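You operate a simulated robot arm through the tools that you are given. There is no shell and no other tool.

You are at the controls of a simulated two-armed robot. One attempt, no reset.

TASK
Thread two discs on the green peg with the red spacer between them and the teal float on top.
Fine: take the discs from the red peg, the float from the bench.

Only the result counts: the job must be done as asked and must still hold three seconds after the hand-in. Knocking over, shifting, dropping, spilling or breaking anything else fails it.

THE ROBOT
Two 7-joint arms with fingered hands on one trunk that stands fixed in place. Base frame: the origin is at the foot of the trunk, x ahead of it, y to its left, z up. Units: m, degrees, N and s.
The left shoulder is at [0.049, 0.185, 1.219], the right one opposite. With the tool pointing down near the work surface each hand reaches from about 0.1 to 0.8 m from the base axis, measured 20 degrees to its own side. Payload 4 kg a hand.
The TCP of each hand is the grasp point between the finger pads, 0.026 m short of the fingertips. In the tool frame z runs along the fingers and y along their closing line. Largest opening 0.132 m; the body of the gripper starts 0.073 m behind the TCP. The gripper is a hand of 3 fingers: y runs from the thumb to the fingers, the wrist lies at [0, 0, -0.224] in the tool frame, and closing takes about 1.5 s.
Orientation is told as [roll, pitch, yaw] about the base's x, y, z axes, in that order, counted from this pose: with the fingers straight down and closing along the base's y, the tool's x points along the base's -x, its y along +y and its z along -z.

THE INTERFACE
- The arms move only by the tool send_rows. It takes "left_series", "right_series" or both (then of equal length, played together; a hand with none holds still); each is a list that holds one entry, the list of rows, each a list of 7 numbers: the finger opening in m, from 0 to 0.132, then the shift along the tool's x, y, z in units of 200 mm (1.0 is 200 mm), then the turn, a rotation vector about the tool's x, y, z in units of 120 degrees (1.0 is 120 degrees). In form: [[[fingers, x, y, z, wx, wy, wz], ...]]. A call has 1 to 20 rows; each row is the pose to reach, as a shift and turn from the pose commanded when the call began, along the tool's axes at that moment. A call with a number of a shift or a turn outside -1 to 1 is refused whole. Each row takes 0.2 s and may step no farther than 0.05 m and 8.6 degrees from the row before; otherwise, or with a gripper value out of range, the whole call is refused. Where a pose cannot be reached the arm comes as near as it can. A force on the tool above 40 N (or 10 N above the force at the start of the call, whichever is more), or a blocked arm, ends the call early, and 0.2 s more pass. The fingers move at their own pace (about 0.072 m/s each) and stop on an object; they squeeze with about 26 N. The grip force told is the motor's: it shows also when the fingers shut on nothing. Time passes only in rows, and 0.2 s behind the last, so rows that repeat a pose let the fingers close. It gives the time, the measured TCP pose, the force on the tool (base axes), the opening and the grip force at its end, in the units of the frame above (readings bear some noise), with the torque about the TCP (base axes, N m) and any sound that the robot's microphone picked up, and new pictures: "views" is both (left out), scene, wrist or none (wrist: the cameras of the hands that moved).
- Cameras (640 x 400 px; columns grow to the right, rows downward): "scene" is now at [0.1525, -0.0051, 1.4448]; the picture's right is [-0.24, -0.97, 0.03], its down [-0.54, 0.11, -0.83] and it looks along [0.81, -0.21, -0.55] (base axes); focal length 214 px, centre (320, 200). "left" rides on the left gripper at [-0.062, 0.003, -0.092] in its tool frame; the picture's right is [-0.05, -1.00, 0.00], its down [0.83, -0.04, -0.56] and it looks along [0.55, -0.03, 0.83] (tool axes); focal length 230 px, centre (320, 200). "right" rides on the right gripper at [0.062, 0.003, -0.092] in its tool frame; the picture's right is [-0.05, 1.00, 0.00], its down [-0.83, -0.04, -0.56] and it looks along [-0.55, -0.03, 0.83] (tool axes); focal length 230 px, centre (320, 200). There is no depth. A picture from a camera that has moved, and an enlarged one, comes with that camera's place and axes in the base frame and with its lens. The place of the scene camera against the robot may be out by one fixed shift of up to 0.025 m in any direction.
- lift_body(by): slides the trunk up (or, below 0, down) by that many m; the arms and the scene camera ride with it, the base frame stays. It gives what a move gives, with no picture.
- set_grasp(shape, hand): the hand has 3 fingers and takes this shape, open, in about a second: jaw (thumb against the fingers, like two jaws); tri (thumb and two fingers); tip (a fingertip pinch); poke (one finger out to press); point (the index stretched); flat (the hand flat); cup (the hand cupped); fist (a fist). The gripper value then closes the fingers along that shape, each until it touches; the sizes above hold for jaw. It gives what a move gives, with no picture.
- aim_head(pan, tilt): turns the head with the scene camera to pan (to the left, within 86 degrees either way) and tilt (down, from -29 to 69), counted from straight ahead of the robot. It gives what a move gives, and a new picture of the scene camera.
- close_up(camera, box): a new picture of the part [left, top, right, bottom] of that camera's present view, enlarged. The clock stands still meanwhile.
- sign_off(): hands the job in; it is judged then, once.

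Nothing tells you positions but the pictures and the camera data. Unless the task says otherwise, let go and move clear before handing in.

The tools are called after "Emit:" by a JSON object that holds its "fn" and its "kwargs". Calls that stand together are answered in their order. send_rows: Moves the arms, as the interface text tells. Its arguments: {"type":"object","properties":{"left_series":{"type":"array","items":{"type":"array","items":{"type":"array","items":{"type":"number"}}}},"right_series":{"type":"array","items":{"type":"array","items":{"type":"array","items":{"type":"number"}}}},"views":{"type":"string","enum":["both","scene","wrist","none"]}},"required":[]} The other tools are called the same way: lift_body (by) slides the trunk up or down; set_grasp (shape, hand) gives the hand a shape; aim_head (pan, tilt) turns the head that bears the scene camera; close_up (camera, box) takes an enlarged picture of a part of a camera's view; sign_off () hands the job in.

At the start:

```text
time: 0.0
left_tool_pos: [0.4051, 0.0822, 1.3388]
left_ee_rot: [0.0, 0.0, -0.1]
left_contact_force: [-0.4, 0.4, 0.3]
left_moment: [-0.02, -0.01, 0.0]
left_grip_width: 0.132
left_grasp_force: 0.1
left_shape: jaw
right_tool_pos: [0.4178, -0.2571, 1.2734]
right_ee_rot: [-0.1, 0.0, -0.1]
right_contact_force: [0.4, 0.2, -0.2]
right_moment: [0.02, -0.04, -0.03]
right_grip_width: 0.1322
right_grasp_force: 0.1
right_shape: jaw
trunk travel left (down, up): [-0.25, 0.212]
head pan, tilt: [-13.7, 27.1]
```

scene: 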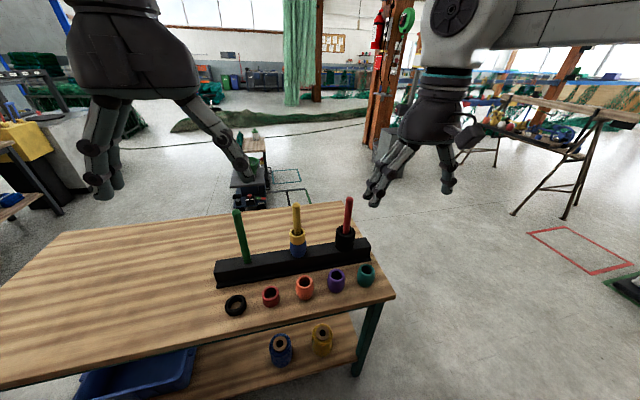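
right: 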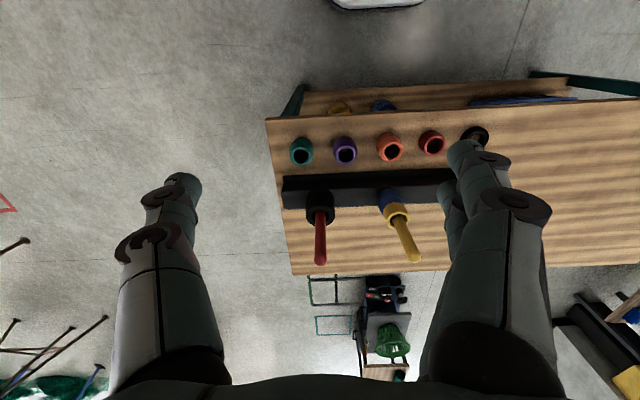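
left: 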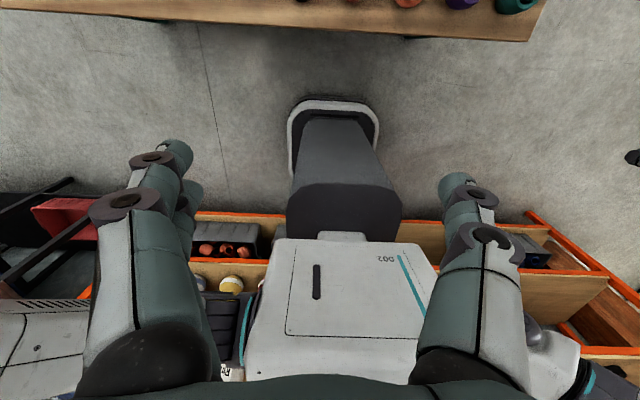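

I see a bench with a black rack carrying green, yellow and red pegs, and a row of small rings in front of it. I'll look closer first to identify the parts.

Emit:
{"fn": "close_up", "kwargs": {"camera": "scene", "box": [200, 180, 400, 320]}}

Emit:
{"fn": "close_up", "kwargs": {"camera": "right", "box": [260, 80, 520, 280]}}

Emit:
{"fn": "close_up", "kwargs": {"camera": "scene", "box": [200, 280, 400, 400]}}

```text
2.86 times, centred on (300, 250) of scene
camera zoom: at [0.1525, -0.0051, 1.4448], right [-0.24, -0.97, 0.03], down [-0.54, 0.11, -0.83], along [0.81, -0.21, -0.55], focal length 613 px, centre (377, 57)
```

zoom: 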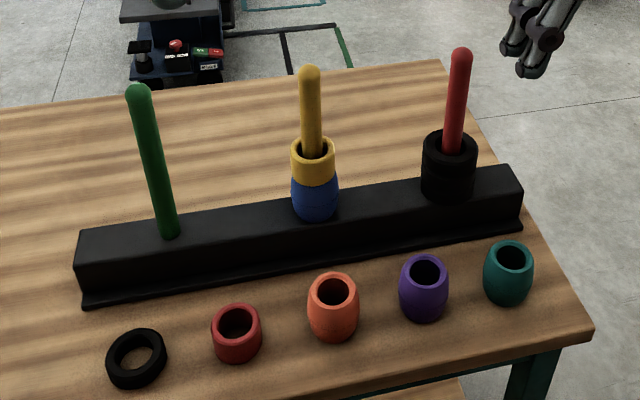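

```text
2.00 times, centred on (390, 180) of right
camera zoom: at [0.3548, -0.2531, 1.3645], right [0.05, 1.0, 0.0], down [0.83, -0.04, 0.56], along [0.55, -0.03, -0.83], focal length 460 px, centre (180, 240)
```

zoom: 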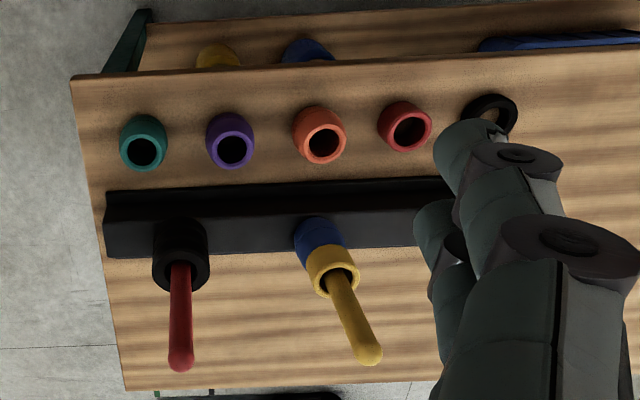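

```text
3.20 times, centred on (300, 340) of scene
camera zoom: at [0.1525, -0.0051, 1.4448], right [-0.24, -0.97, 0.03], down [-0.54, 0.11, -0.83], along [0.81, -0.21, -0.55], focal length 686 px, centre (384, -248)
```

zoom: 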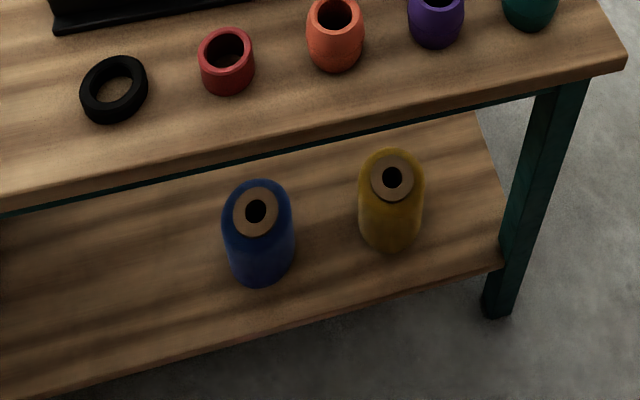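

The bench carries, left to right, a black ring, red spacer, orange, purple and teal pieces, and the rack's red peg holds a stack of black discs. First I clear the left arm sideways and shift the right hand for a second viewpoint to triangulate.

Emit:
{"fn": "send_rows", "kwargs": {"left_series": [[[0.132, 0, 0.2, 0, 0, 0, 0], [0.132, 0, 0.4, 0, 0, 0, 0], [0.132, 0, 0.6, 0, 0, 0, 0], [0.132, 0, 0.8, 0, 0, 0, 0], [0.132, 0, 1.0, 0, 0, 0, 0]]], "right_series": [[[0.132, 0, 0.2, 0, 0, 0, 0], [0.132, 0, 0.4, 0, 0, 0, 0], [0.132, 0, 0.6, 0, 0, 0, 0], [0.132, 0, 0.7, 0, 0, 0, 0], [0.132, 0, 0.7, 0, 0, 0, 0]]]}}

Emit:
{"fn": "close_up", "kwargs": {"camera": "scene", "box": [320, 190, 400, 240]}}

Emit:
{"fn": "close_up", "kwargs": {"camera": "scene", "box": [200, 180, 400, 320]}}

```text
time: 1.2
left_tool_pos: [0.4038, 0.283, 1.3344]
left_ee_rot: [0.0, -0.1, 0.0]
left_contact_force: [0.5, 0.8, -0.3]
left_moment: [-0.02, -0.03, 0.0]
left_grip_width: 0.132
left_grasp_force: 0.1
left_shape: jaw
right_tool_pos: [0.4146, -0.1148, 1.275]
right_ee_rot: [0.0, -0.2, -0.2]
right_contact_force: [-0.8, -0.6, 0.2]
right_moment: [-0.03, 0.0, 0.03]
right_grip_width: 0.1318
right_grasp_force: 0.1
right_shape: jaw
trunk travel left (down, up): [-0.25, 0.212]
head pan, tilt: [-13.7, 27.1]
camera scene: at [0.1509, -0.004, 1.445], right [-0.24, -0.97, 0.03], down [-0.54, 0.11, -0.83], along [0.81, -0.21, -0.55], focal length 214 px, centre (320, 200)
camera right: at [0.3527, -0.1116, 1.3658], right [0.05, 1.0, 0.0], down [0.83, -0.04, 0.56], along [0.56, -0.03, -0.83], focal length 230 px, centre (320, 200)
camera left: at [0.4667, 0.2863, 1.4282], right [0.05, -1.0, 0.0], down [-0.83, -0.04, 0.55], along [-0.55, -0.03, -0.83], focal length 230 px, centre (320, 200)
```

scene: 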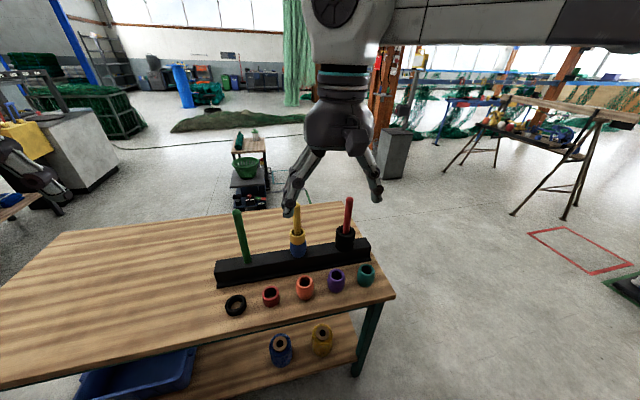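
right: 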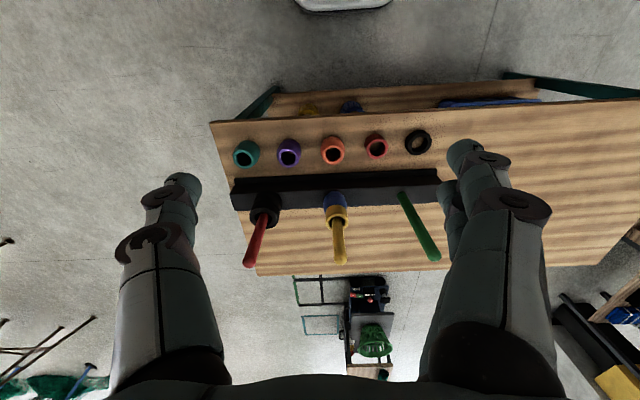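
left: 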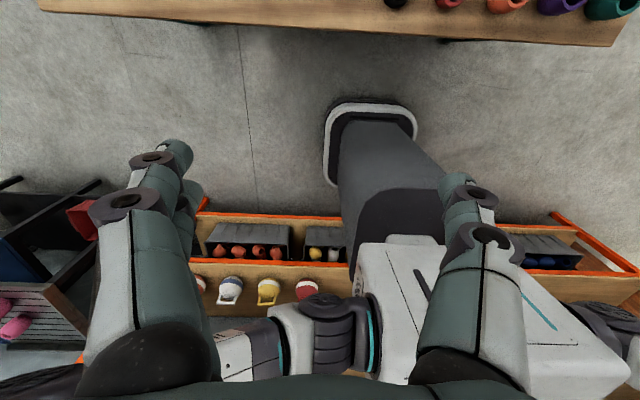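

```text
8.00 times, centred on (360, 215) of scene
camera zoom: at [0.1509, -0.004, 1.445], right [-0.24, -0.97, 0.03], down [-0.54, 0.11, -0.83], along [0.81, -0.21, -0.55], focal length 1716 px, centre (0, 80)
```

zoom: 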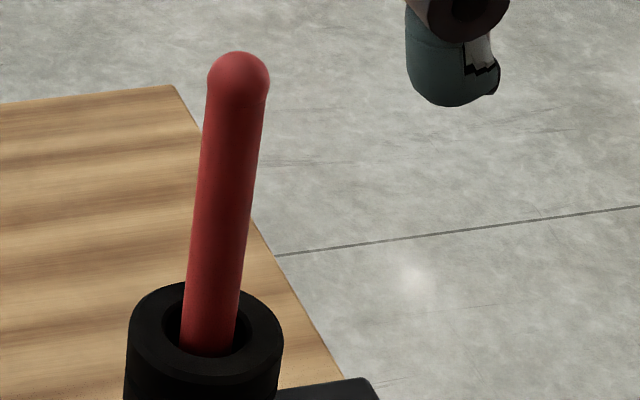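

```text
2.86 times, centred on (300, 250) of scene
camera zoom: at [0.1509, -0.004, 1.445], right [-0.24, -0.97, 0.03], down [-0.54, 0.11, -0.83], along [0.81, -0.21, -0.55], focal length 613 px, centre (377, 57)
```

zoom: 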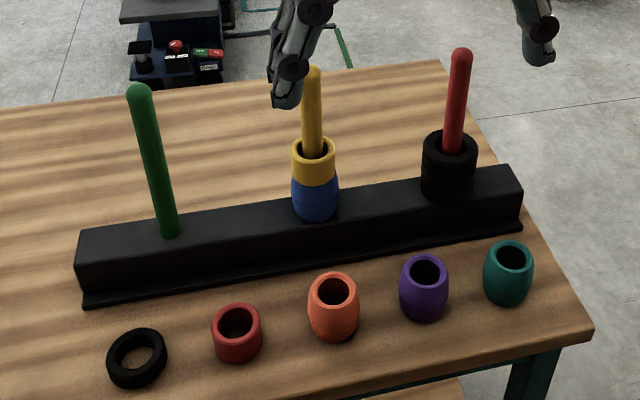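

The left arm is clear and the right wrist camera now sees all three pegs. I'm taking enlarged views for triangulation and to count the discs in the stack.

Emit:
{"fn": "close_up", "kwargs": {"camera": "right", "box": [210, 110, 450, 280]}}

Emit:
{"fn": "close_up", "kwargs": {"camera": "scene", "box": [325, 215, 375, 255]}}

Emit:
{"fn": "close_up", "kwargs": {"camera": "scene", "box": [220, 250, 300, 325]}}

Emit:
{"fn": "close_up", "kwargs": {"camera": "scene", "box": [340, 250, 400, 300]}}

```text
2.35 times, centred on (330, 195) of right
camera zoom: at [0.3527, -0.1116, 1.3658], right [0.05, 1.0, 0.0], down [0.83, -0.04, 0.56], along [0.56, -0.03, -0.83], focal length 541 px, centre (296, 212)
```

zoom: 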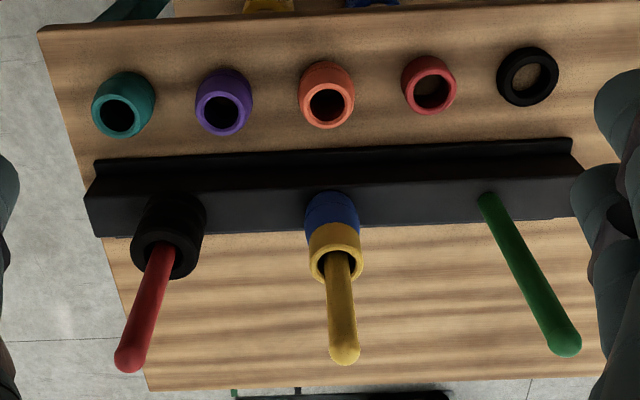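

```text
10.00 times, centred on (350, 235) of scene
camera zoom: at [0.1509, -0.004, 1.445], right [-0.24, -0.97, 0.03], down [-0.54, 0.11, -0.83], along [0.81, -0.21, -0.55], focal length 2145 px, centre (20, -150)
```

zoom: 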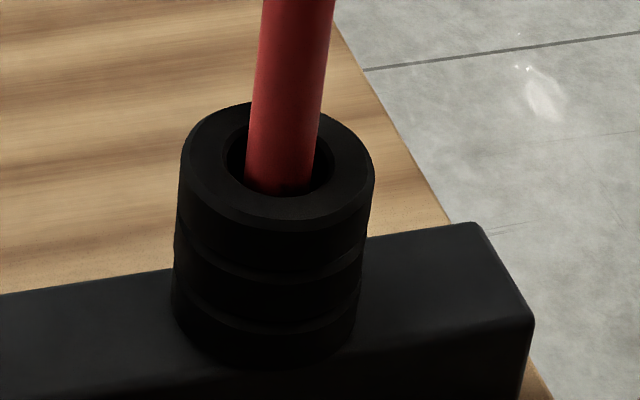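

```text
5.33 times, centred on (260, 288) of scene
camera zoom: at [0.1509, -0.004, 1.445], right [-0.24, -0.97, 0.03], down [-0.54, 0.11, -0.83], along [0.81, -0.21, -0.55], focal length 1144 px, centre (640, -267)
```

zoom: 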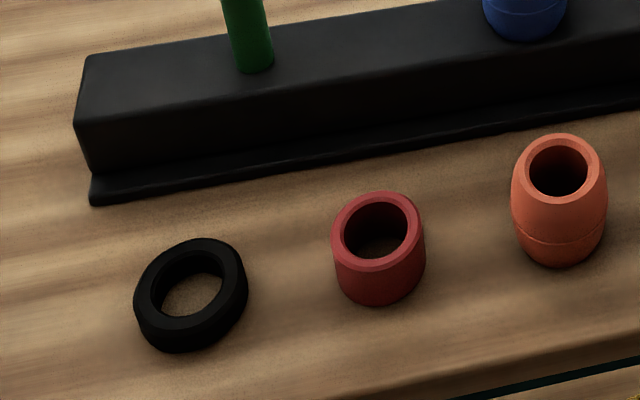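

```text
8.00 times, centred on (370, 275) of scene
camera zoom: at [0.1509, -0.004, 1.445], right [-0.24, -0.97, 0.03], down [-0.54, 0.11, -0.83], along [0.81, -0.21, -0.55], focal length 1716 px, centre (-80, -400)
```

zoom: 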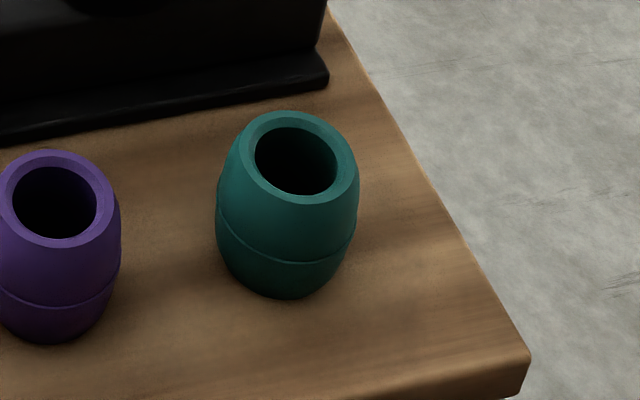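

The red peg carries three thin discs (I place their top near [0.695, -0.268, 0.91], peg tip near z 1.07), so I'll need to lift two of them one at a time. Let me study the hand's finger layout before choosing a grasp.

Emit:
{"fn": "close_up", "kwargs": {"camera": "scene", "box": [270, 60, 400, 225]}}

Emit:
{"fn": "set_grasp", "kwargs": {"shape": "tip", "hand": "right"}}

Emit:
{"fn": "close_up", "kwargs": {"camera": "right", "box": [0, 0, 640, 400]}}

Emit:
{"fn": "close_up", "kwargs": {"camera": "scene", "box": [270, 60, 400, 225]}}

```text
2.42 times, centred on (335, 142) of scene
camera zoom: at [0.1509, -0.004, 1.445], right [-0.24, -0.97, 0.03], down [-0.54, 0.11, -0.83], along [0.81, -0.21, -0.55], focal length 520 px, centre (284, 339)
```

zoom: 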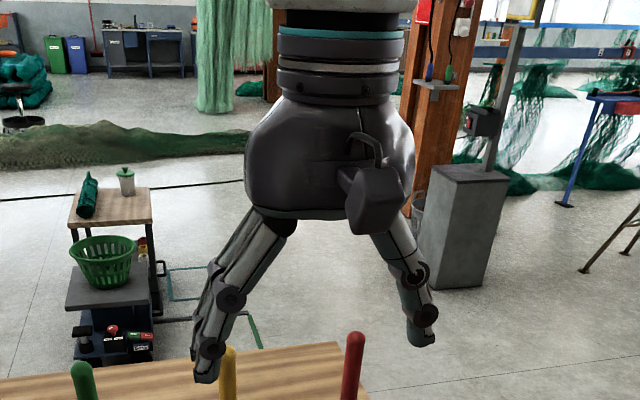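

```text
time: 2.1
left_tool_pos: [0.4061, 0.2819, 1.3358]
left_ee_rot: [0.0, 0.0, 0.0]
left_contact_force: [-0.3, 0.3, 1.4]
left_moment: [0.02, 0.0, 0.01]
left_grip_width: 0.1321
left_grasp_force: 0.1
left_shape: jaw
right_tool_pos: [0.4156, -0.1154, 1.2728]
right_ee_rot: [0.0, -0.1, -0.2]
right_contact_force: [-1.4, 0.0, 0.0]
right_moment: [-0.01, -0.01, -0.01]
right_grip_width: 0.1319
right_grasp_force: 0.1
right_shape: tip
trunk travel left (down, up): [-0.25, 0.212]
head pan, tilt: [-13.7, 27.1]
```

```text
1.00 times, centred on (320, 200) of right (not enlarged: the box is as wide or as high as the picture)
camera zoom: at [0.3545, -0.1128, 1.365], right [0.05, 1.0, 0.0], down [0.83, -0.04, 0.56], along [0.55, -0.03, -0.83], focal length 230 px, centre (320, 200)
```

zoom: 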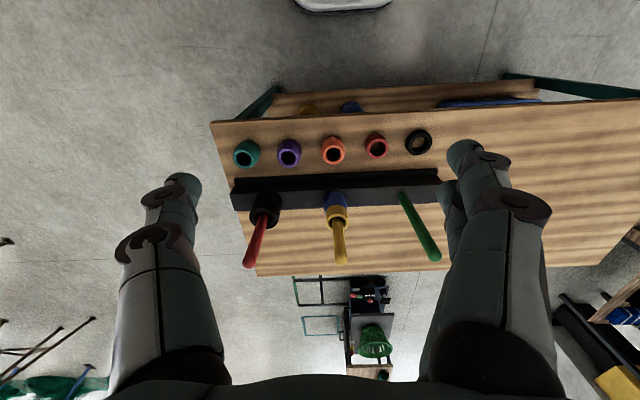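

```text
2.42 times, centred on (335, 142) of scene
camera zoom: at [0.1527, -0.0049, 1.4447], right [-0.24, -0.97, 0.03], down [-0.54, 0.11, -0.83], along [0.81, -0.21, -0.55], focal length 520 px, centre (284, 339)
```

zoom: 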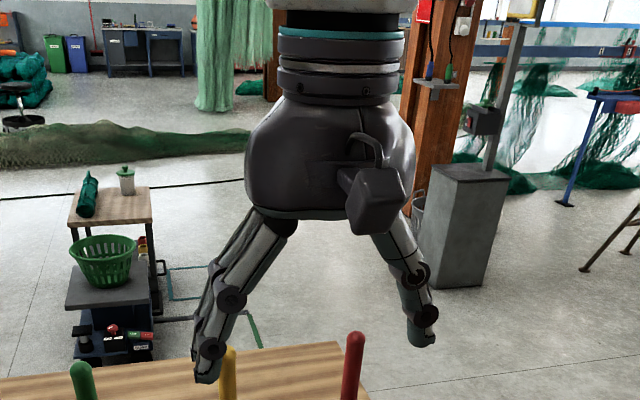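

Both shapes look alike when open; the two fingers sit at tool x ≈ ±0.013 opposite the centred thumb. I'll close the "tip" shape in the air to see which fingers take part.

Emit:
{"fn": "send_rows", "kwargs": {"right_series": [[[0.05, 0, 0, 0, 0, 0, 0], [0.05, 0, 0, 0, 0, 0, 0], [0.05, 0, 0, 0, 0, 0, 0], [0.05, 0, 0, 0, 0, 0, 0], [0.05, 0, 0, 0, 0, 0, 0], [0.05, 0, 0, 0, 0, 0, 0]]], "views": "wrist"}}

Emit:
{"fn": "close_up", "kwargs": {"camera": "scene", "box": [270, 60, 400, 225]}}

Emit:
{"fn": "set_grasp", "kwargs": {"shape": "jaw", "hand": "right"}}

Emit:
{"fn": "send_rows", "kwargs": {"right_series": [[[0.05, 0, 0, 0, 0, 0, 0], [0.05, 0, 0, 0, 0, 0, 0], [0.05, 0, 0, 0, 0, 0, 0], [0.05, 0, 0, 0, 0, 0, 0], [0.05, 0, 0, 0, 0, 0, 0], [0.05, 0, 0, 0, 0, 0, 0]]], "views": "wrist"}}

Emit:
{"fn": "close_up", "kwargs": {"camera": "scene", "box": [270, 60, 400, 225]}}

```text
time: 3.5
left_tool_pos: [0.4071, 0.2821, 1.336]
left_ee_rot: [-0.1, 0.0, 0.0]
left_contact_force: [-0.6, -0.5, 0.5]
left_moment: [0.01, -0.02, -0.01]
left_grip_width: 0.1321
left_grasp_force: 0.0
left_shape: jaw
right_tool_pos: [0.4156, -0.1162, 1.2751]
right_ee_rot: [0.0, 0.1, -0.1]
right_contact_force: [0.6, 0.0, 0.3]
right_moment: [0.01, -0.02, -0.01]
right_grip_width: 0.0509
right_grasp_force: 0.0
right_shape: tip
trunk travel left (down, up): [-0.25, 0.212]
head pan, tilt: [-13.7, 27.1]
camera right: at [0.3542, -0.1128, 1.3651], right [0.05, 1.0, 0.0], down [0.83, -0.04, 0.56], along [0.55, -0.03, -0.83], focal length 230 px, centre (320, 200)
```

right: 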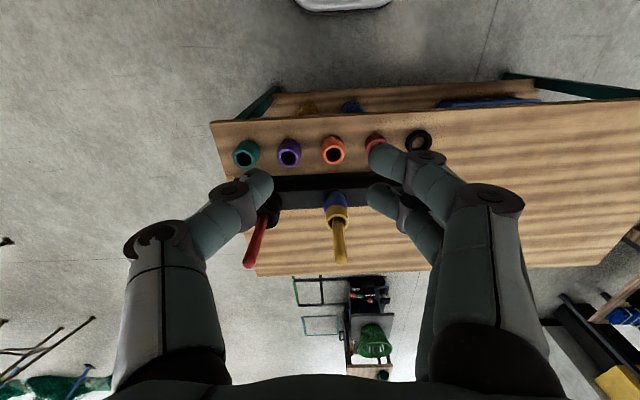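

```text
2.42 times, centred on (335, 142) of scene
camera zoom: at [0.1524, -0.005, 1.4448], right [-0.24, -0.97, 0.03], down [-0.54, 0.11, -0.83], along [0.81, -0.21, -0.55], focal length 520 px, centre (284, 339)
```

zoom: 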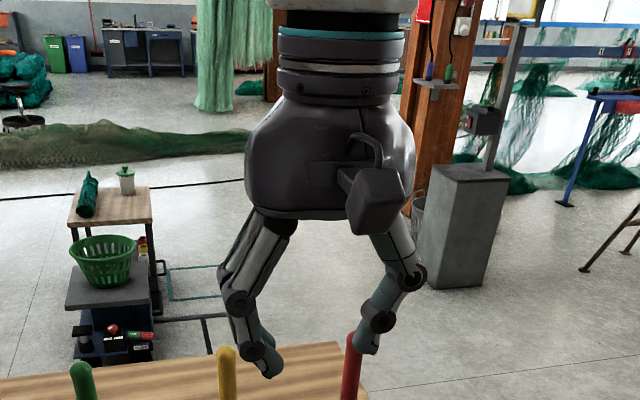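

```text
time: 4.4
left_tool_pos: [0.4071, 0.2815, 1.3357]
left_ee_rot: [0.0, 0.0, 0.1]
left_contact_force: [-0.1, 0.5, -0.2]
left_moment: [-0.02, 0.03, 0.0]
left_grip_width: 0.1318
left_grasp_force: 0.0
left_shape: jaw
right_tool_pos: [0.4153, -0.1156, 1.2738]
right_ee_rot: [0.0, 0.0, -0.1]
right_contact_force: [-0.2, -0.5, 0.0]
right_moment: [0.0, 0.0, 0.02]
right_grip_width: 0.132
right_grasp_force: 0.1
right_shape: jaw
trunk travel left (down, up): [-0.25, 0.212]
head pan, tilt: [-13.7, 27.1]
```

```text
time: 5.8
left_tool_pos: [0.4061, 0.2823, 1.3352]
left_ee_rot: [0.0, -0.1, 0.0]
left_contact_force: [0.3, -0.6, -0.9]
left_moment: [0.03, 0.0, 0.01]
left_grip_width: 0.1319
left_grasp_force: 0.1
left_shape: jaw
right_tool_pos: [0.4157, -0.1143, 1.2727]
right_ee_rot: [-0.1, 0.0, -0.1]
right_contact_force: [-0.3, -0.3, 0.2]
right_moment: [0.01, 0.02, 0.02]
right_grip_width: 0.0508
right_grasp_force: 0.1
right_shape: jaw
trunk travel left (down, up): [-0.25, 0.212]
head pan, tilt: [-13.7, 27.1]
camera right: at [0.3542, -0.1128, 1.3651], right [0.05, 1.0, 0.0], down [0.83, -0.04, 0.56], along [0.55, -0.03, -0.83], focal length 230 px, centre (320, 200)
```

right: 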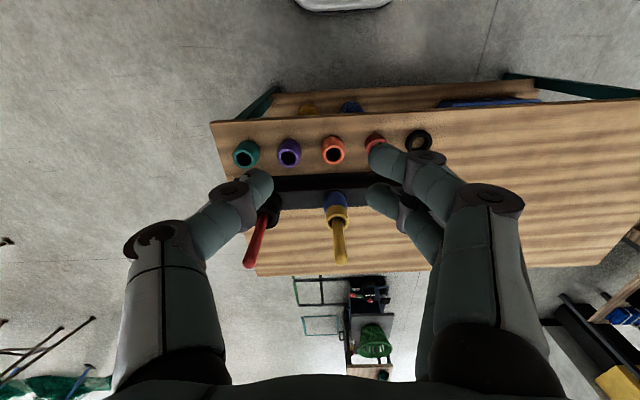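

```text
2.42 times, centred on (335, 142) of scene
camera zoom: at [0.1525, -0.005, 1.4448], right [-0.24, -0.97, 0.03], down [-0.54, 0.11, -0.83], along [0.81, -0.21, -0.55], focal length 520 px, centre (284, 339)
```

zoom: 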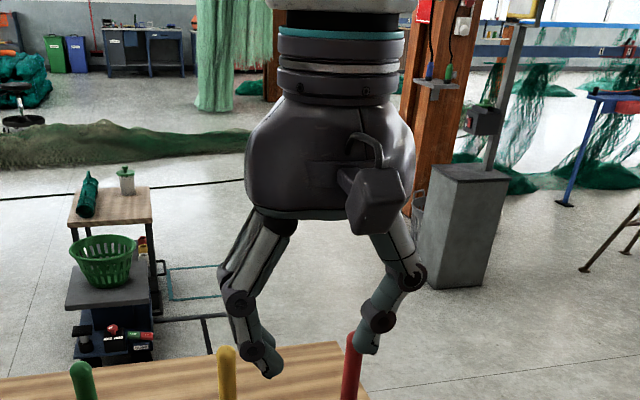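

Jaw and tip look the same, with two fingers opposite the thumb. I'll reopen the hand and lower it in front of the bench for closer triangulation views.

Emit:
{"fn": "send_rows", "kwargs": {"right_series": [[[0.132, 0, 0, 0.2, 0, 0, 0], [0.132, 0, 0, 0.4, 0, 0, 0], [0.132, 0, 0, 0.6, 0, 0, 0], [0.132, 0, 0, 0.7, 0, 0, 0], [0.132, 0, 0, 0.7, 0, 0, 0], [0.132, 0, 0, 0.7, 0, 0, 0]]], "views": "wrist"}}

Emit:
{"fn": "close_up", "kwargs": {"camera": "right", "box": [200, 80, 330, 220]}}

Emit:
{"fn": "close_up", "kwargs": {"camera": "right", "box": [320, 80, 480, 220]}}

```text
time: 7.2
left_tool_pos: [0.4069, 0.2828, 1.3357]
left_ee_rot: [-0.1, 0.1, 0.0]
left_contact_force: [-0.4, 1.0, 0.2]
left_moment: [-0.02, -0.01, 0.0]
left_grip_width: 0.132
left_grasp_force: 0.1
left_shape: jaw
right_tool_pos: [0.4171, -0.1141, 1.1329]
right_ee_rot: [0.0, 0.0, -0.1]
right_contact_force: [-0.3, 0.8, -0.6]
right_moment: [0.01, 0.03, 0.01]
right_grip_width: 0.132
right_grasp_force: 0.1
right_shape: jaw
trunk travel left (down, up): [-0.25, 0.212]
head pan, tilt: [-13.7, 27.1]
camera right: at [0.3547, -0.1124, 1.2252], right [0.05, 1.0, 0.0], down [0.83, -0.04, 0.56], along [0.55, -0.03, -0.83], focal length 230 px, centre (320, 200)
```

right: 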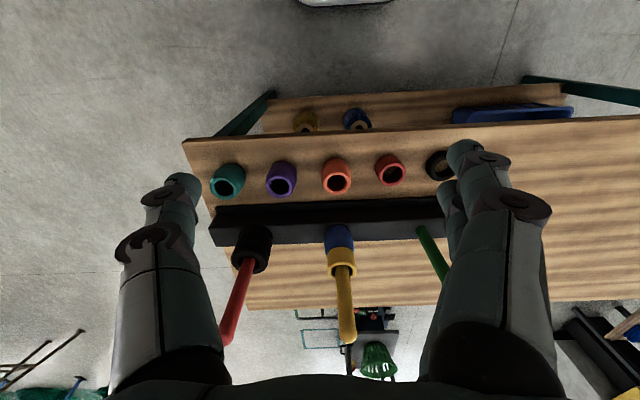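

```text
2.86 times, centred on (265, 150) of right
camera zoom: at [0.3547, -0.1124, 1.2252], right [0.05, 1.0, 0.0], down [0.83, -0.04, 0.56], along [0.55, -0.03, -0.83], focal length 657 px, centre (477, 343)
```

zoom: 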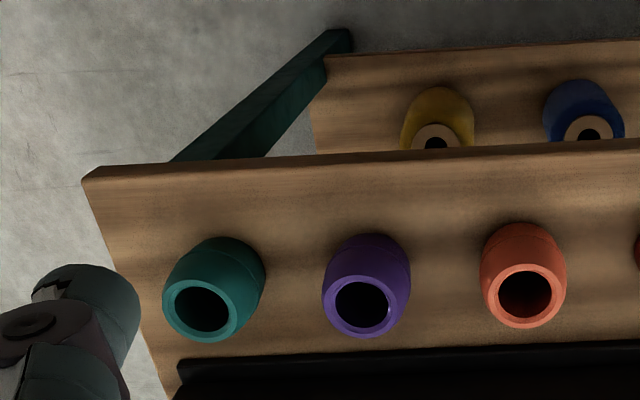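

```text
2.86 times, centred on (400, 150) of right
camera zoom: at [0.3547, -0.1124, 1.2252], right [0.05, 1.0, 0.0], down [0.83, -0.04, 0.56], along [0.55, -0.03, -0.83], focal length 657 px, centre (91, 343)
```

zoom: 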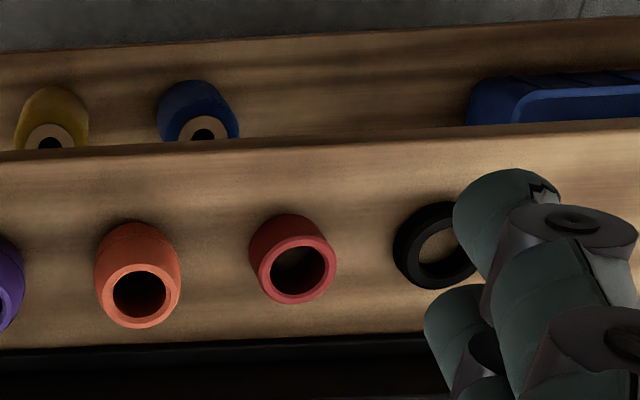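

Triangulation agrees: teal rim near [0.574, -0.310, 0.840], red spacer rim near [0.577, 0.0235, 0.807], bench top near 0.767. Next I measure the pegs and disc stack.

Emit:
{"fn": "close_up", "kwargs": {"camera": "right", "box": [200, 190, 360, 350]}}

Emit:
{"fn": "send_rows", "kwargs": {"right_series": [[[0.132, 0, 0.2, 0, 0, 0, 0], [0.132, 0, 0.4, 0, 0, 0, 0], [0.132, 0, 0.6, 0, 0, 0, 0], [0.132, 0, 0.7, 0, 0, 0, 0], [0.132, 0, 0.7, 0, 0, 0, 0]]], "views": "none"}}

Emit:
{"fn": "close_up", "kwargs": {"camera": "right", "box": [200, 190, 400, 350]}}

Emit:
{"fn": "close_up", "kwargs": {"camera": "right", "box": [160, 100, 480, 350]}}

```text
2.50 times, centred on (280, 270) of right
camera zoom: at [0.3547, -0.1124, 1.2252], right [0.05, 1.0, 0.0], down [0.83, -0.04, 0.56], along [0.55, -0.03, -0.83], focal length 575 px, centre (420, 25)
```

zoom: 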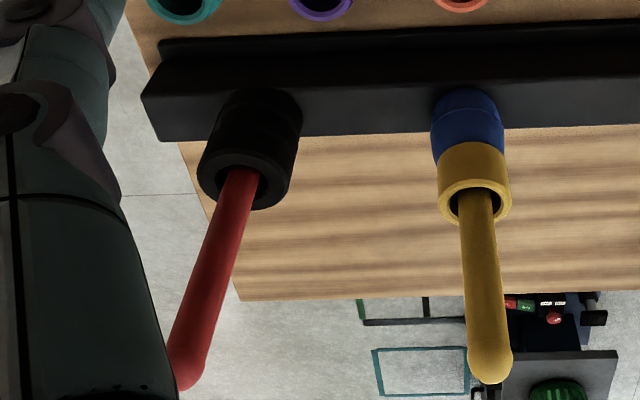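

```text
time: 8.4
left_tool_pos: [0.4071, 0.2816, 1.3363]
left_ee_rot: [0.0, -0.1, 0.0]
left_contact_force: [0.1, -0.3, 0.0]
left_moment: [-0.01, -0.01, -0.01]
left_grip_width: 0.1319
left_grasp_force: 0.1
left_shape: jaw
right_tool_pos: [0.4167, -0.0553, 1.1336]
right_ee_rot: [0.0, -0.1, -0.1]
right_contact_force: [-0.4, 0.3, 0.1]
right_moment: [-0.02, 0.01, -0.04]
right_grip_width: 0.1316
right_grasp_force: 0.1
right_shape: jaw
right hand out of reach, approached as far as the arm can: row 2, 3, 4, 5
trunk travel left (down, up): [-0.25, 0.212]
head pan, tilt: [-13.7, 27.1]
```

```text
2.50 times, centred on (300, 270) of right
camera zoom: at [0.3551, -0.0532, 1.2251], right [0.05, 1.0, 0.0], down [0.83, -0.05, 0.56], along [0.55, -0.03, -0.83], focal length 575 px, centre (370, 25)
```

zoom: 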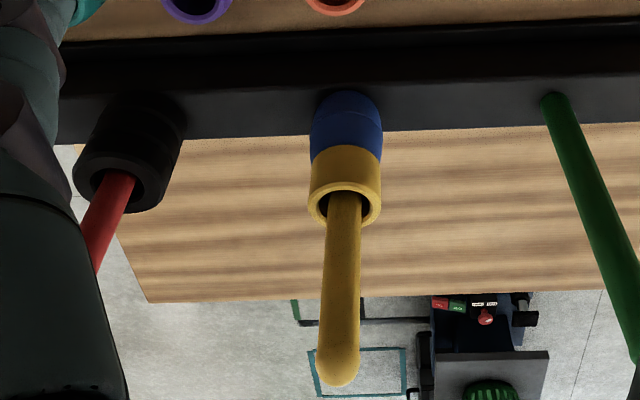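

```text
1.60 times, centred on (320, 225) of right
camera zoom: at [0.3551, -0.0532, 1.2251], right [0.05, 1.0, 0.0], down [0.83, -0.05, 0.56], along [0.55, -0.03, -0.83], focal length 368 px, centre (320, 160)
```

zoom: 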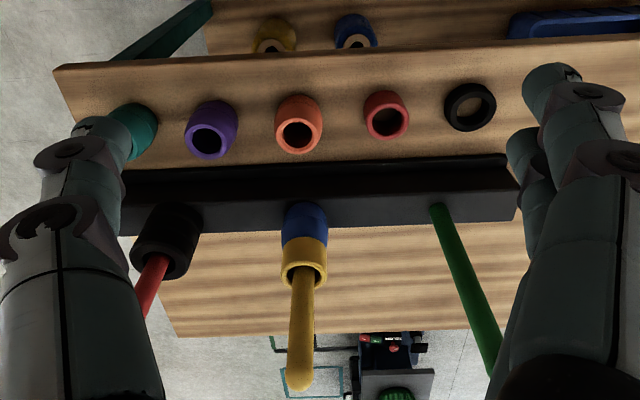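

The right hand stopped near y = -0.05 with a straight-down, unyawed tool, while the green peg lies near [0.70, 0.09]. I'll raise it, yaw it left and tilt it forward, which I want anyway so tall pegs clear the palm, then test the reach.

Emit:
{"fn": "send_rows", "kwargs": {"right_series": [[[0.132, 0, -0.1, -0.15, 0, 0, -0.05], [0.132, 0, -0.2, -0.3, 0, 0, -0.1], [0.132, 0, -0.3, -0.45, 0, 0, -0.15], [0.132, 0, -0.4, -0.6, 0, 0, -0.2], [0.132, 0, -0.4, -0.6, 0, 0, -0.2]]], "views": "none"}}

Emit:
{"fn": "send_rows", "kwargs": {"right_series": [[[0.132, -0.1, 0, 0, 0, -0.06, 0], [0.132, -0.2, 0, 0, 0, -0.12, 0], [0.132, -0.3, 0, 0, 0, -0.18, 0], [0.132, -0.4, 0, 0, 0, -0.24, 0], [0.132, -0.5, 0, 0, 0, -0.3, 0], [0.132, -0.5, 0, 0, 0, -0.3, 0]]]}}

```text
time: 9.6
left_tool_pos: [0.4065, 0.2825, 1.3351]
left_ee_rot: [0.0, 0.0, 0.0]
left_contact_force: [-0.3, 0.4, -0.6]
left_moment: [-0.03, -0.01, -0.03]
left_grip_width: 0.1319
left_grasp_force: 0.1
left_shape: jaw
right_tool_pos: [0.4205, -0.1363, 1.2538]
right_ee_rot: [0.0, 0.0, 24.0]
right_contact_force: [0.6, 0.1, -0.1]
right_moment: [0.0, 0.01, -0.01]
right_grip_width: 0.1319
right_grasp_force: 0.0
right_shape: jaw
trunk travel left (down, up): [-0.25, 0.212]
head pan, tilt: [-13.7, 27.1]
```

```text
time: 11.0
left_tool_pos: [0.4067, 0.2822, 1.3356]
left_ee_rot: [0.0, 0.0, 0.0]
left_contact_force: [-0.7, 0.4, 0.3]
left_moment: [0.02, 0.0, 0.01]
left_grip_width: 0.1318
left_grasp_force: 0.1
left_shape: jaw
right_tool_pos: [0.5084, -0.0954, 1.2545]
right_ee_rot: [-0.1, -36.1, 23.9]
right_contact_force: [0.1, -0.9, -0.3]
right_moment: [-0.01, 0.03, -0.02]
right_grip_width: 0.1319
right_grasp_force: 0.1
right_shape: jaw
trunk travel left (down, up): [-0.25, 0.212]
head pan, tilt: [-13.7, 27.1]
camera scene: at [0.1524, -0.0049, 1.4448], right [-0.24, -0.97, 0.03], down [-0.54, 0.11, -0.83], along [0.81, -0.21, -0.55], focal length 214 px, centre (320, 200)
camera right: at [0.4122, -0.1358, 1.2917], right [-0.37, 0.93, 0.03], down [0.33, 0.1, 0.94], along [0.87, 0.35, -0.35], focal length 230 px, centre (320, 200)
```

scene: 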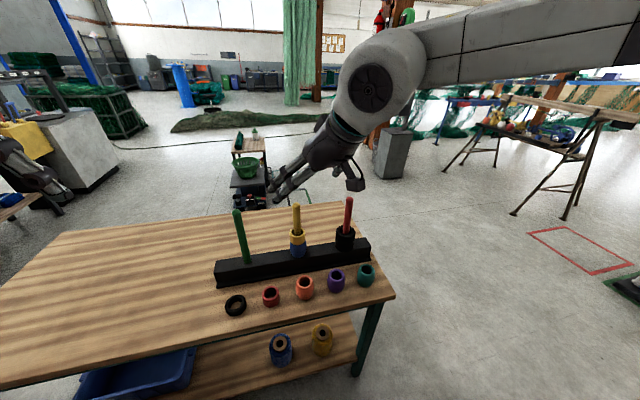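
right: 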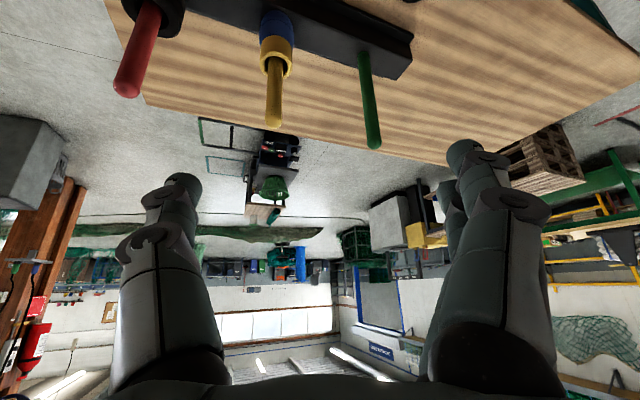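

The tilted, yawed pose works. Now I test reach above the green peg at a safe height.

Emit:
{"fn": "send_rows", "kwargs": {"right_series": [[[0.132, -0.143, 0.0765, 0.156, 0, 0, 0], [0.132, -0.287, 0.153, 0.312, 0, 0, 0], [0.132, -0.43, 0.23, 0.4675, 0, 0, 0], [0.132, -0.573, 0.306, 0.623, 0, 0, 0], [0.132, -0.717, 0.3825, 0.779, 0, 0, 0], [0.132, -0.86, 0.459, 0.935, 0, 0, 0], [0.132, -0.86, 0.459, 0.935, 0, 0, 0]]]}}

```text
time: 12.6
left_tool_pos: [0.406, 0.2836, 1.3356]
left_ee_rot: [0.0, 0.0, 0.0]
left_contact_force: [0.3, -0.6, -0.8]
left_moment: [-0.03, -0.03, 0.01]
left_grip_width: 0.1321
left_grasp_force: 0.1
left_shape: jaw
right_tool_pos: [0.5952, -0.0283, 1.2145]
right_ee_rot: [0.0, -36.0, 23.9]
right_contact_force: [-0.1, -0.8, 0.1]
right_moment: [-0.01, -0.05, -0.02]
right_grip_width: 0.132
right_grasp_force: 0.0
right_shape: jaw
right hand out of reach, approached as far as the arm can: row 3, 4, 5, 6, 7
trunk travel left (down, up): [-0.25, 0.212]
head pan, tilt: [-13.7, 27.1]
camera scene: at [0.1522, -0.0047, 1.4448], right [-0.24, -0.97, 0.03], down [-0.54, 0.11, -0.83], along [0.81, -0.21, -0.55], focal length 214 px, centre (320, 200)
camera right: at [0.5, -0.068, 1.253], right [-0.37, 0.93, 0.03], down [0.33, 0.1, 0.94], along [0.87, 0.35, -0.35], focal length 230 px, centre (320, 200)
```

scene: 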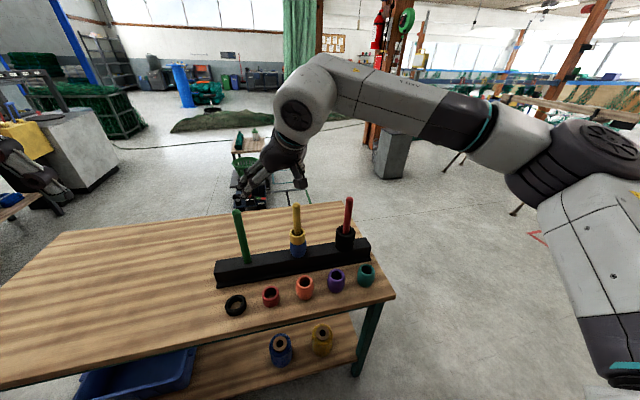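
right: 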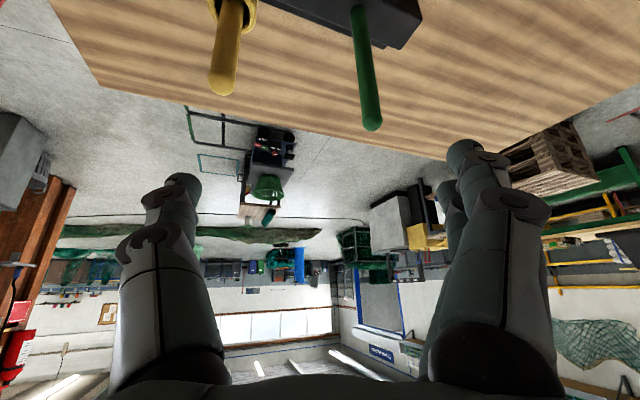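

That pose stops near y = -0.03, with the wrist above shoulder height, which probably limits it. I'll raise the trunk 0.2 m so the arm works below its shoulder, then retry.

Emit:
{"fn": "lift_body", "kwargs": {"by": 0.2}}

```text
time: 14.8
left_tool_pos: [0.4054, 0.2824, 1.5384]
left_ee_rot: [-0.1, 0.0, 0.1]
left_contact_force: [-0.2, 0.9, 0.4]
left_moment: [0.01, -0.01, -0.01]
left_grip_width: 0.1319
left_grasp_force: 0.0
left_shape: jaw
right_tool_pos: [0.5696, -0.0337, 1.4572]
right_ee_rot: [-1.9, -39.5, 25.1]
right_contact_force: [-0.8, -0.1, 0.6]
right_moment: [0.0, -0.03, 0.01]
right_grip_width: 0.1319
right_grasp_force: 0.0
right_shape: jaw
trunk travel left (down, up): [-0.45, 0.012]
head pan, tilt: [-13.7, 27.1]
```

The trunk is up; the hand moved along with a small drift. I'll lower the hand back down to about z 1.24 and check the pose.

Emit:
{"fn": "send_rows", "kwargs": {"right_series": [[[0.132, 0.13, 0, 0.178, 0, 0, 0], [0.132, 0.26, 0, 0.356, 0, 0, 0], [0.132, 0.39, 0, 0.534, 0, 0, 0], [0.132, 0.52, 0, 0.712, 0, 0, 0], [0.132, 0.647, 0, 0.89, 0, 0, 0], [0.132, 0.647, 0, 0.89, 0, 0, 0]]]}}

```text
time: 16.2
left_tool_pos: [0.4056, 0.282, 1.5386]
left_ee_rot: [0.1, 0.0, 0.0]
left_contact_force: [0.8, -0.2, 0.6]
left_moment: [0.0, -0.02, 0.03]
left_grip_width: 0.1319
left_grasp_force: 0.0
left_shape: jaw
right_tool_pos: [0.576, -0.0476, 1.2425]
right_ee_rot: [-1.9, -39.4, 25.1]
right_contact_force: [0.5, -0.7, -0.1]
right_moment: [0.0, 0.02, -0.04]
right_grip_width: 0.1318
right_grasp_force: 0.1
right_shape: jaw
right hand out of reach, approached as far as the arm can: row 4, 5, 6
trunk travel left (down, up): [-0.45, 0.012]
head pan, tilt: [-13.7, 27.1]
camera scene: at [0.0868, -0.0049, 1.6613], right [-0.24, -0.97, 0.0], down [-0.44, 0.11, -0.89], along [0.86, -0.21, -0.46], focal length 214 px, centre (320, 200)
camera right: at [0.4779, -0.0873, 1.2737], right [-0.37, 0.93, 0.01], down [0.27, 0.1, 0.96], along [0.89, 0.36, -0.29], focal length 230 px, centre (320, 200)
```

scene: 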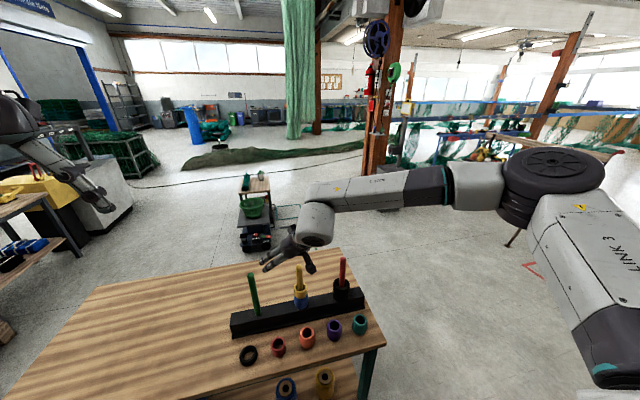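
right: 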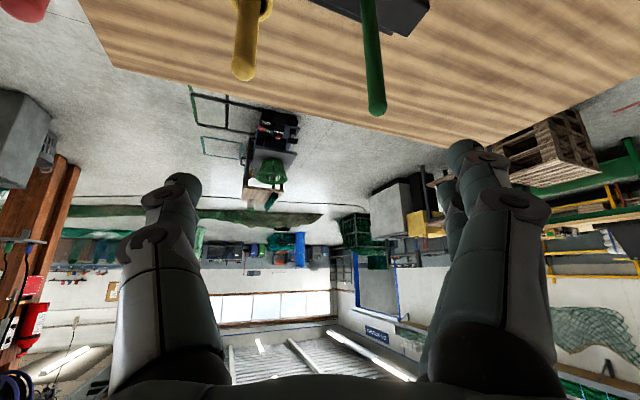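

Raising the trunk also straightens the torso. The arm looks limited by the wrist bend, with the forearm coming from the right, so I'll yaw the hand farther left to follow the forearm.

Emit:
{"fn": "send_rows", "kwargs": {"right_series": [[[0.132, 0, 0, 0, -0.042, 0, -0.052], [0.132, 0, 0, 0, -0.085, 0, -0.103], [0.132, 0, 0, 0, -0.127, 0, -0.155], [0.132, 0, 0, 0, -0.17, 0, -0.207], [0.132, 0, 0, 0, -0.17, 0, -0.207]]], "views": "scene"}}

```text
time: 17.4
left_tool_pos: [0.4045, 0.2843, 1.5389]
left_ee_rot: [0.1, 0.1, 0.0]
left_contact_force: [0.3, -0.4, -0.7]
left_moment: [0.0, 0.01, -0.02]
left_grip_width: 0.132
left_grasp_force: 0.0
left_shape: jaw
right_tool_pos: [0.5769, -0.0482, 1.2416]
right_ee_rot: [-1.6, -38.6, 57.1]
right_contact_force: [1.3, -0.7, 0.2]
right_moment: [0.02, -0.01, 0.03]
right_grip_width: 0.132
right_grasp_force: 0.1
right_shape: jaw
trunk travel left (down, up): [-0.45, 0.012]
head pan, tilt: [-13.7, 27.1]
camera scene: at [0.0866, -0.0049, 1.6613], right [-0.24, -0.97, 0.0], down [-0.44, 0.11, -0.89], along [0.86, -0.21, -0.46], focal length 214 px, centre (320, 200)
```

scene: 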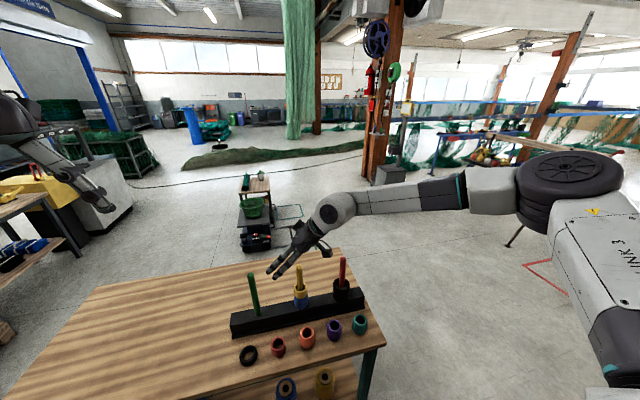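

Yaw 57° is reachable. Now I retry moving above the green peg.

Emit:
{"fn": "send_rows", "kwargs": {"right_series": [[[0.132, -0.146, -0.035, 0.184, 0, 0, 0], [0.132, -0.292, -0.07, 0.367, 0, 0, 0], [0.132, -0.437, -0.105, 0.55, 0, 0, 0], [0.132, -0.583, -0.14, 0.734, 0, 0, 0], [0.132, -0.583, -0.14, 0.734, 0, 0, 0]]]}}

```text
time: 18.6
left_tool_pos: [0.4061, 0.2833, 1.5396]
left_ee_rot: [0.0, -0.1, 0.0]
left_contact_force: [-0.8, 0.2, 0.5]
left_moment: [0.02, -0.01, -0.04]
left_grip_width: 0.1321
left_grasp_force: 0.1
left_shape: jaw
right_tool_pos: [0.604, -0.0326, 1.2493]
right_ee_rot: [-1.5, -38.6, 57.0]
right_contact_force: [-0.4, -0.1, -0.1]
right_moment: [0.0, 0.01, -0.02]
right_grip_width: 0.1317
right_grasp_force: 0.1
right_shape: jaw
right hand out of reach, approached as far as the arm can: row 1, 2, 3, 4, 5
trunk travel left (down, up): [-0.45, 0.012]
head pan, tilt: [-13.7, 27.1]
camera scene: at [0.0866, -0.0051, 1.6613], right [-0.24, -0.97, 0.0], down [-0.44, 0.11, -0.89], along [0.86, -0.21, -0.46], focal length 214 px, centre (320, 200)
camera right: at [0.5406, -0.1192, 1.2827], right [-0.81, 0.59, 0.01], down [0.19, 0.24, 0.95], along [0.56, 0.77, -0.3], focal length 230 px, centre (320, 200)
```

scene: 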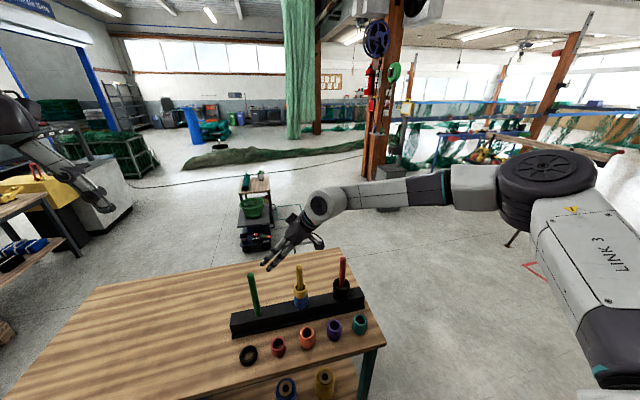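
right: 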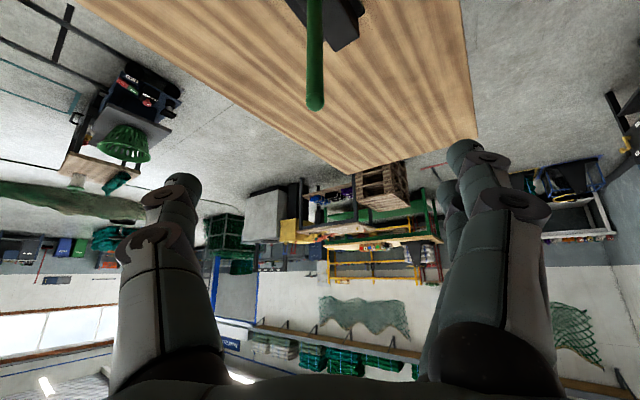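

Still short at this height. I'll test whether reach to the left improves lower down (in front of the rack, above the small rings).

Emit:
{"fn": "send_rows", "kwargs": {"right_series": [[[0.132, 0.133, 0.032, 0.134, 0, 0, 0], [0.132, 0.266, 0.063, 0.268, 0, 0, 0], [0.132, 0.4, 0.095, 0.4, 0, 0, 0], [0.132, 0.532, 0.126, 0.535, 0, 0, 0], [0.132, 0.434, 0.208, 0.613, 0, 0, 0], [0.132, 0.336, 0.29, 0.692, 0, 0, 0], [0.132, 0.238, 0.371, 0.77, 0, 0, 0], [0.132, 0.238, 0.371, 0.77, 0, 0, 0]]]}}

```text
time: 20.4
left_tool_pos: [0.4057, 0.2831, 1.5379]
left_ee_rot: [0.0, 0.0, 0.0]
left_contact_force: [-0.6, 0.9, 0.2]
left_moment: [0.0, 0.01, -0.03]
left_grip_width: 0.1319
left_grasp_force: 0.1
left_shape: jaw
right_tool_pos: [0.5275, -0.0287, 1.16]
right_ee_rot: [-1.5, -38.6, 57.1]
right_contact_force: [-0.4, -1.6, 0.0]
right_moment: [0.01, -0.02, -0.03]
right_grip_width: 0.1318
right_grasp_force: 0.0
right_shape: jaw
right hand out of reach, approached as far as the arm can: row 1, 2, 3, 4, 5, 6, 7, 8
trunk travel left (down, up): [-0.45, 0.012]
head pan, tilt: [-13.7, 27.1]
camera scene: at [0.0868, -0.005, 1.6613], right [-0.24, -0.97, 0.0], down [-0.44, 0.11, -0.89], along [0.86, -0.21, -0.46], focal length 214 px, centre (320, 200)
camera right: at [0.4647, -0.1143, 1.1937], right [-0.81, 0.59, 0.01], down [0.19, 0.24, 0.95], along [0.56, 0.77, -0.3], focal length 230 px, centre (320, 200)
```

scene: 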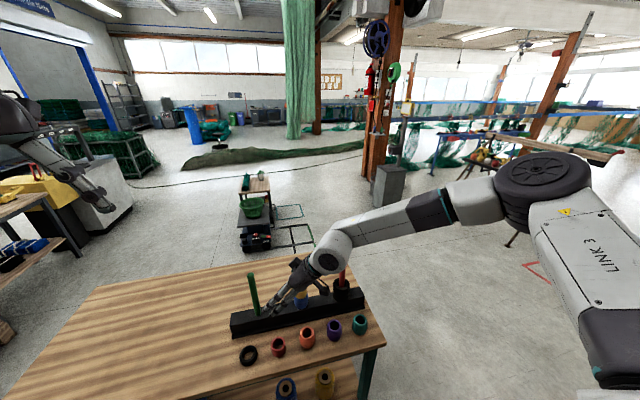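
right: 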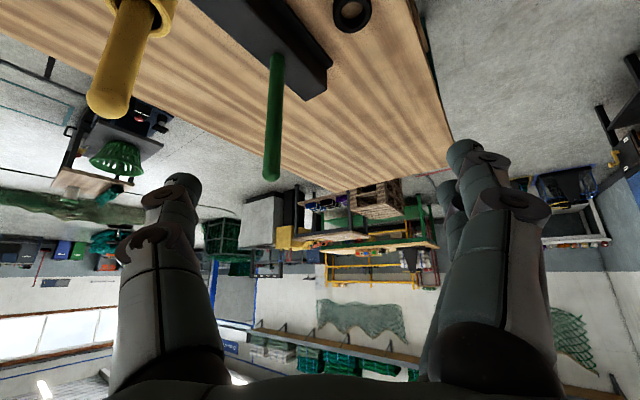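

The limit stays near y ≈ -0.03 with the elbow swung far out. I'll turn the hand straight ahead again and then slightly outward so the elbow is drawn in, and see whether that opens reach to the left.

Emit:
{"fn": "send_rows", "kwargs": {"right_series": [[[0.132, 0, 0, 0, 0.042, 0, 0.053], [0.132, 0, 0, 0, 0.085, 0, 0.106], [0.132, 0, 0, 0, 0.127, 0, 0.159], [0.132, 0, 0, 0, 0.169, 0, 0.212], [0.132, 0, 0, 0, 0.212, 0, 0.265], [0.132, 0, 0, 0, 0.254, 0, 0.318], [0.132, 0, 0, 0, 0.296, 0, 0.371], [0.132, 0, 0, 0, 0.338, 0, 0.424], [0.132, 0, 0, 0, 0.38, 0, 0.477], [0.132, 0, 0, 0, 0.38, 0, 0.477]]], "views": "scene"}}

```text
time: 22.6
left_tool_pos: [0.4055, 0.2835, 1.5382]
left_ee_rot: [-0.1, 0.0, 0.1]
left_contact_force: [-0.9, -0.2, -0.4]
left_moment: [0.01, 0.01, 0.0]
left_grip_width: 0.1318
left_grasp_force: 0.1
left_shape: jaw
right_tool_pos: [0.5873, -0.1417, 1.2535]
right_ee_rot: [-1.8, -37.4, -13.2]
right_contact_force: [0.7, -0.5, -0.2]
right_moment: [0.01, 0.01, 0.0]
right_grip_width: 0.132
right_grasp_force: 0.1
right_shape: jaw
right hand out of reach, approached as far as the arm can: row 1, 2, 3, 4, 5, 6, 7, 8, 9, 10
trunk travel left (down, up): [-0.45, 0.012]
head pan, tilt: [-13.7, 27.1]
camera scene: at [0.0868, -0.0046, 1.6613], right [-0.24, -0.97, 0.0], down [-0.44, 0.11, -0.89], along [0.86, -0.21, -0.46], focal length 214 px, centre (320, 200)
```

scene: 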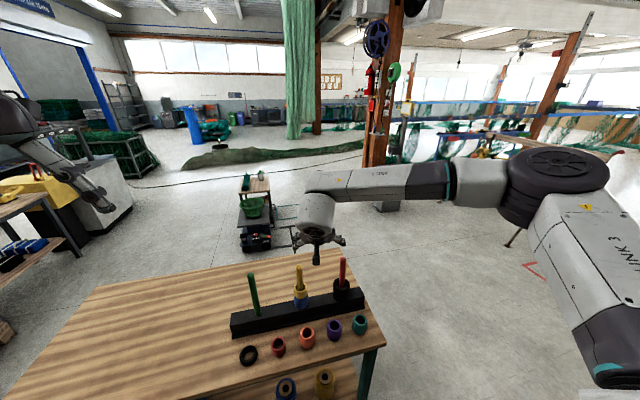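

The arm seems stuck in an elbow-out posture. I'll take the hand low in front of the bench edge, which should drop the elbow, then move left and rise again.

Emit:
{"fn": "send_rows", "kwargs": {"right_series": [[[0.132, 0.164, -0.04, 0.071, -0.016, 0, -0.021], [0.132, 0.328, -0.08, 0.142, -0.033, 0, -0.043], [0.132, 0.492, -0.12, 0.214, -0.05, 0, -0.064], [0.132, 0.656, -0.159, 0.285, -0.066, 0, -0.086], [0.132, 0.656, -0.159, 0.285, -0.066, 0, -0.086]]], "views": "none"}}

```text
time: 23.8
left_tool_pos: [0.4045, 0.283, 1.5387]
left_ee_rot: [0.0, 0.0, 0.0]
left_contact_force: [-0.5, 0.2, -1.2]
left_moment: [-0.01, -0.03, -0.02]
left_grip_width: 0.1318
left_grasp_force: 0.0
left_shape: jaw
right_tool_pos: [0.5255, -0.1782, 1.161]
right_ee_rot: [-1.6, -36.8, 0.1]
right_contact_force: [1.1, 0.2, 0.3]
right_moment: [-0.02, -0.04, 0.01]
right_grip_width: 0.1322
right_grasp_force: 0.1
right_shape: jaw
right hand out of reach, approached as far as the arm can: row 1, 2, 3, 4, 5
trunk travel left (down, up): [-0.45, 0.012]
head pan, tilt: [-13.7, 27.1]
```

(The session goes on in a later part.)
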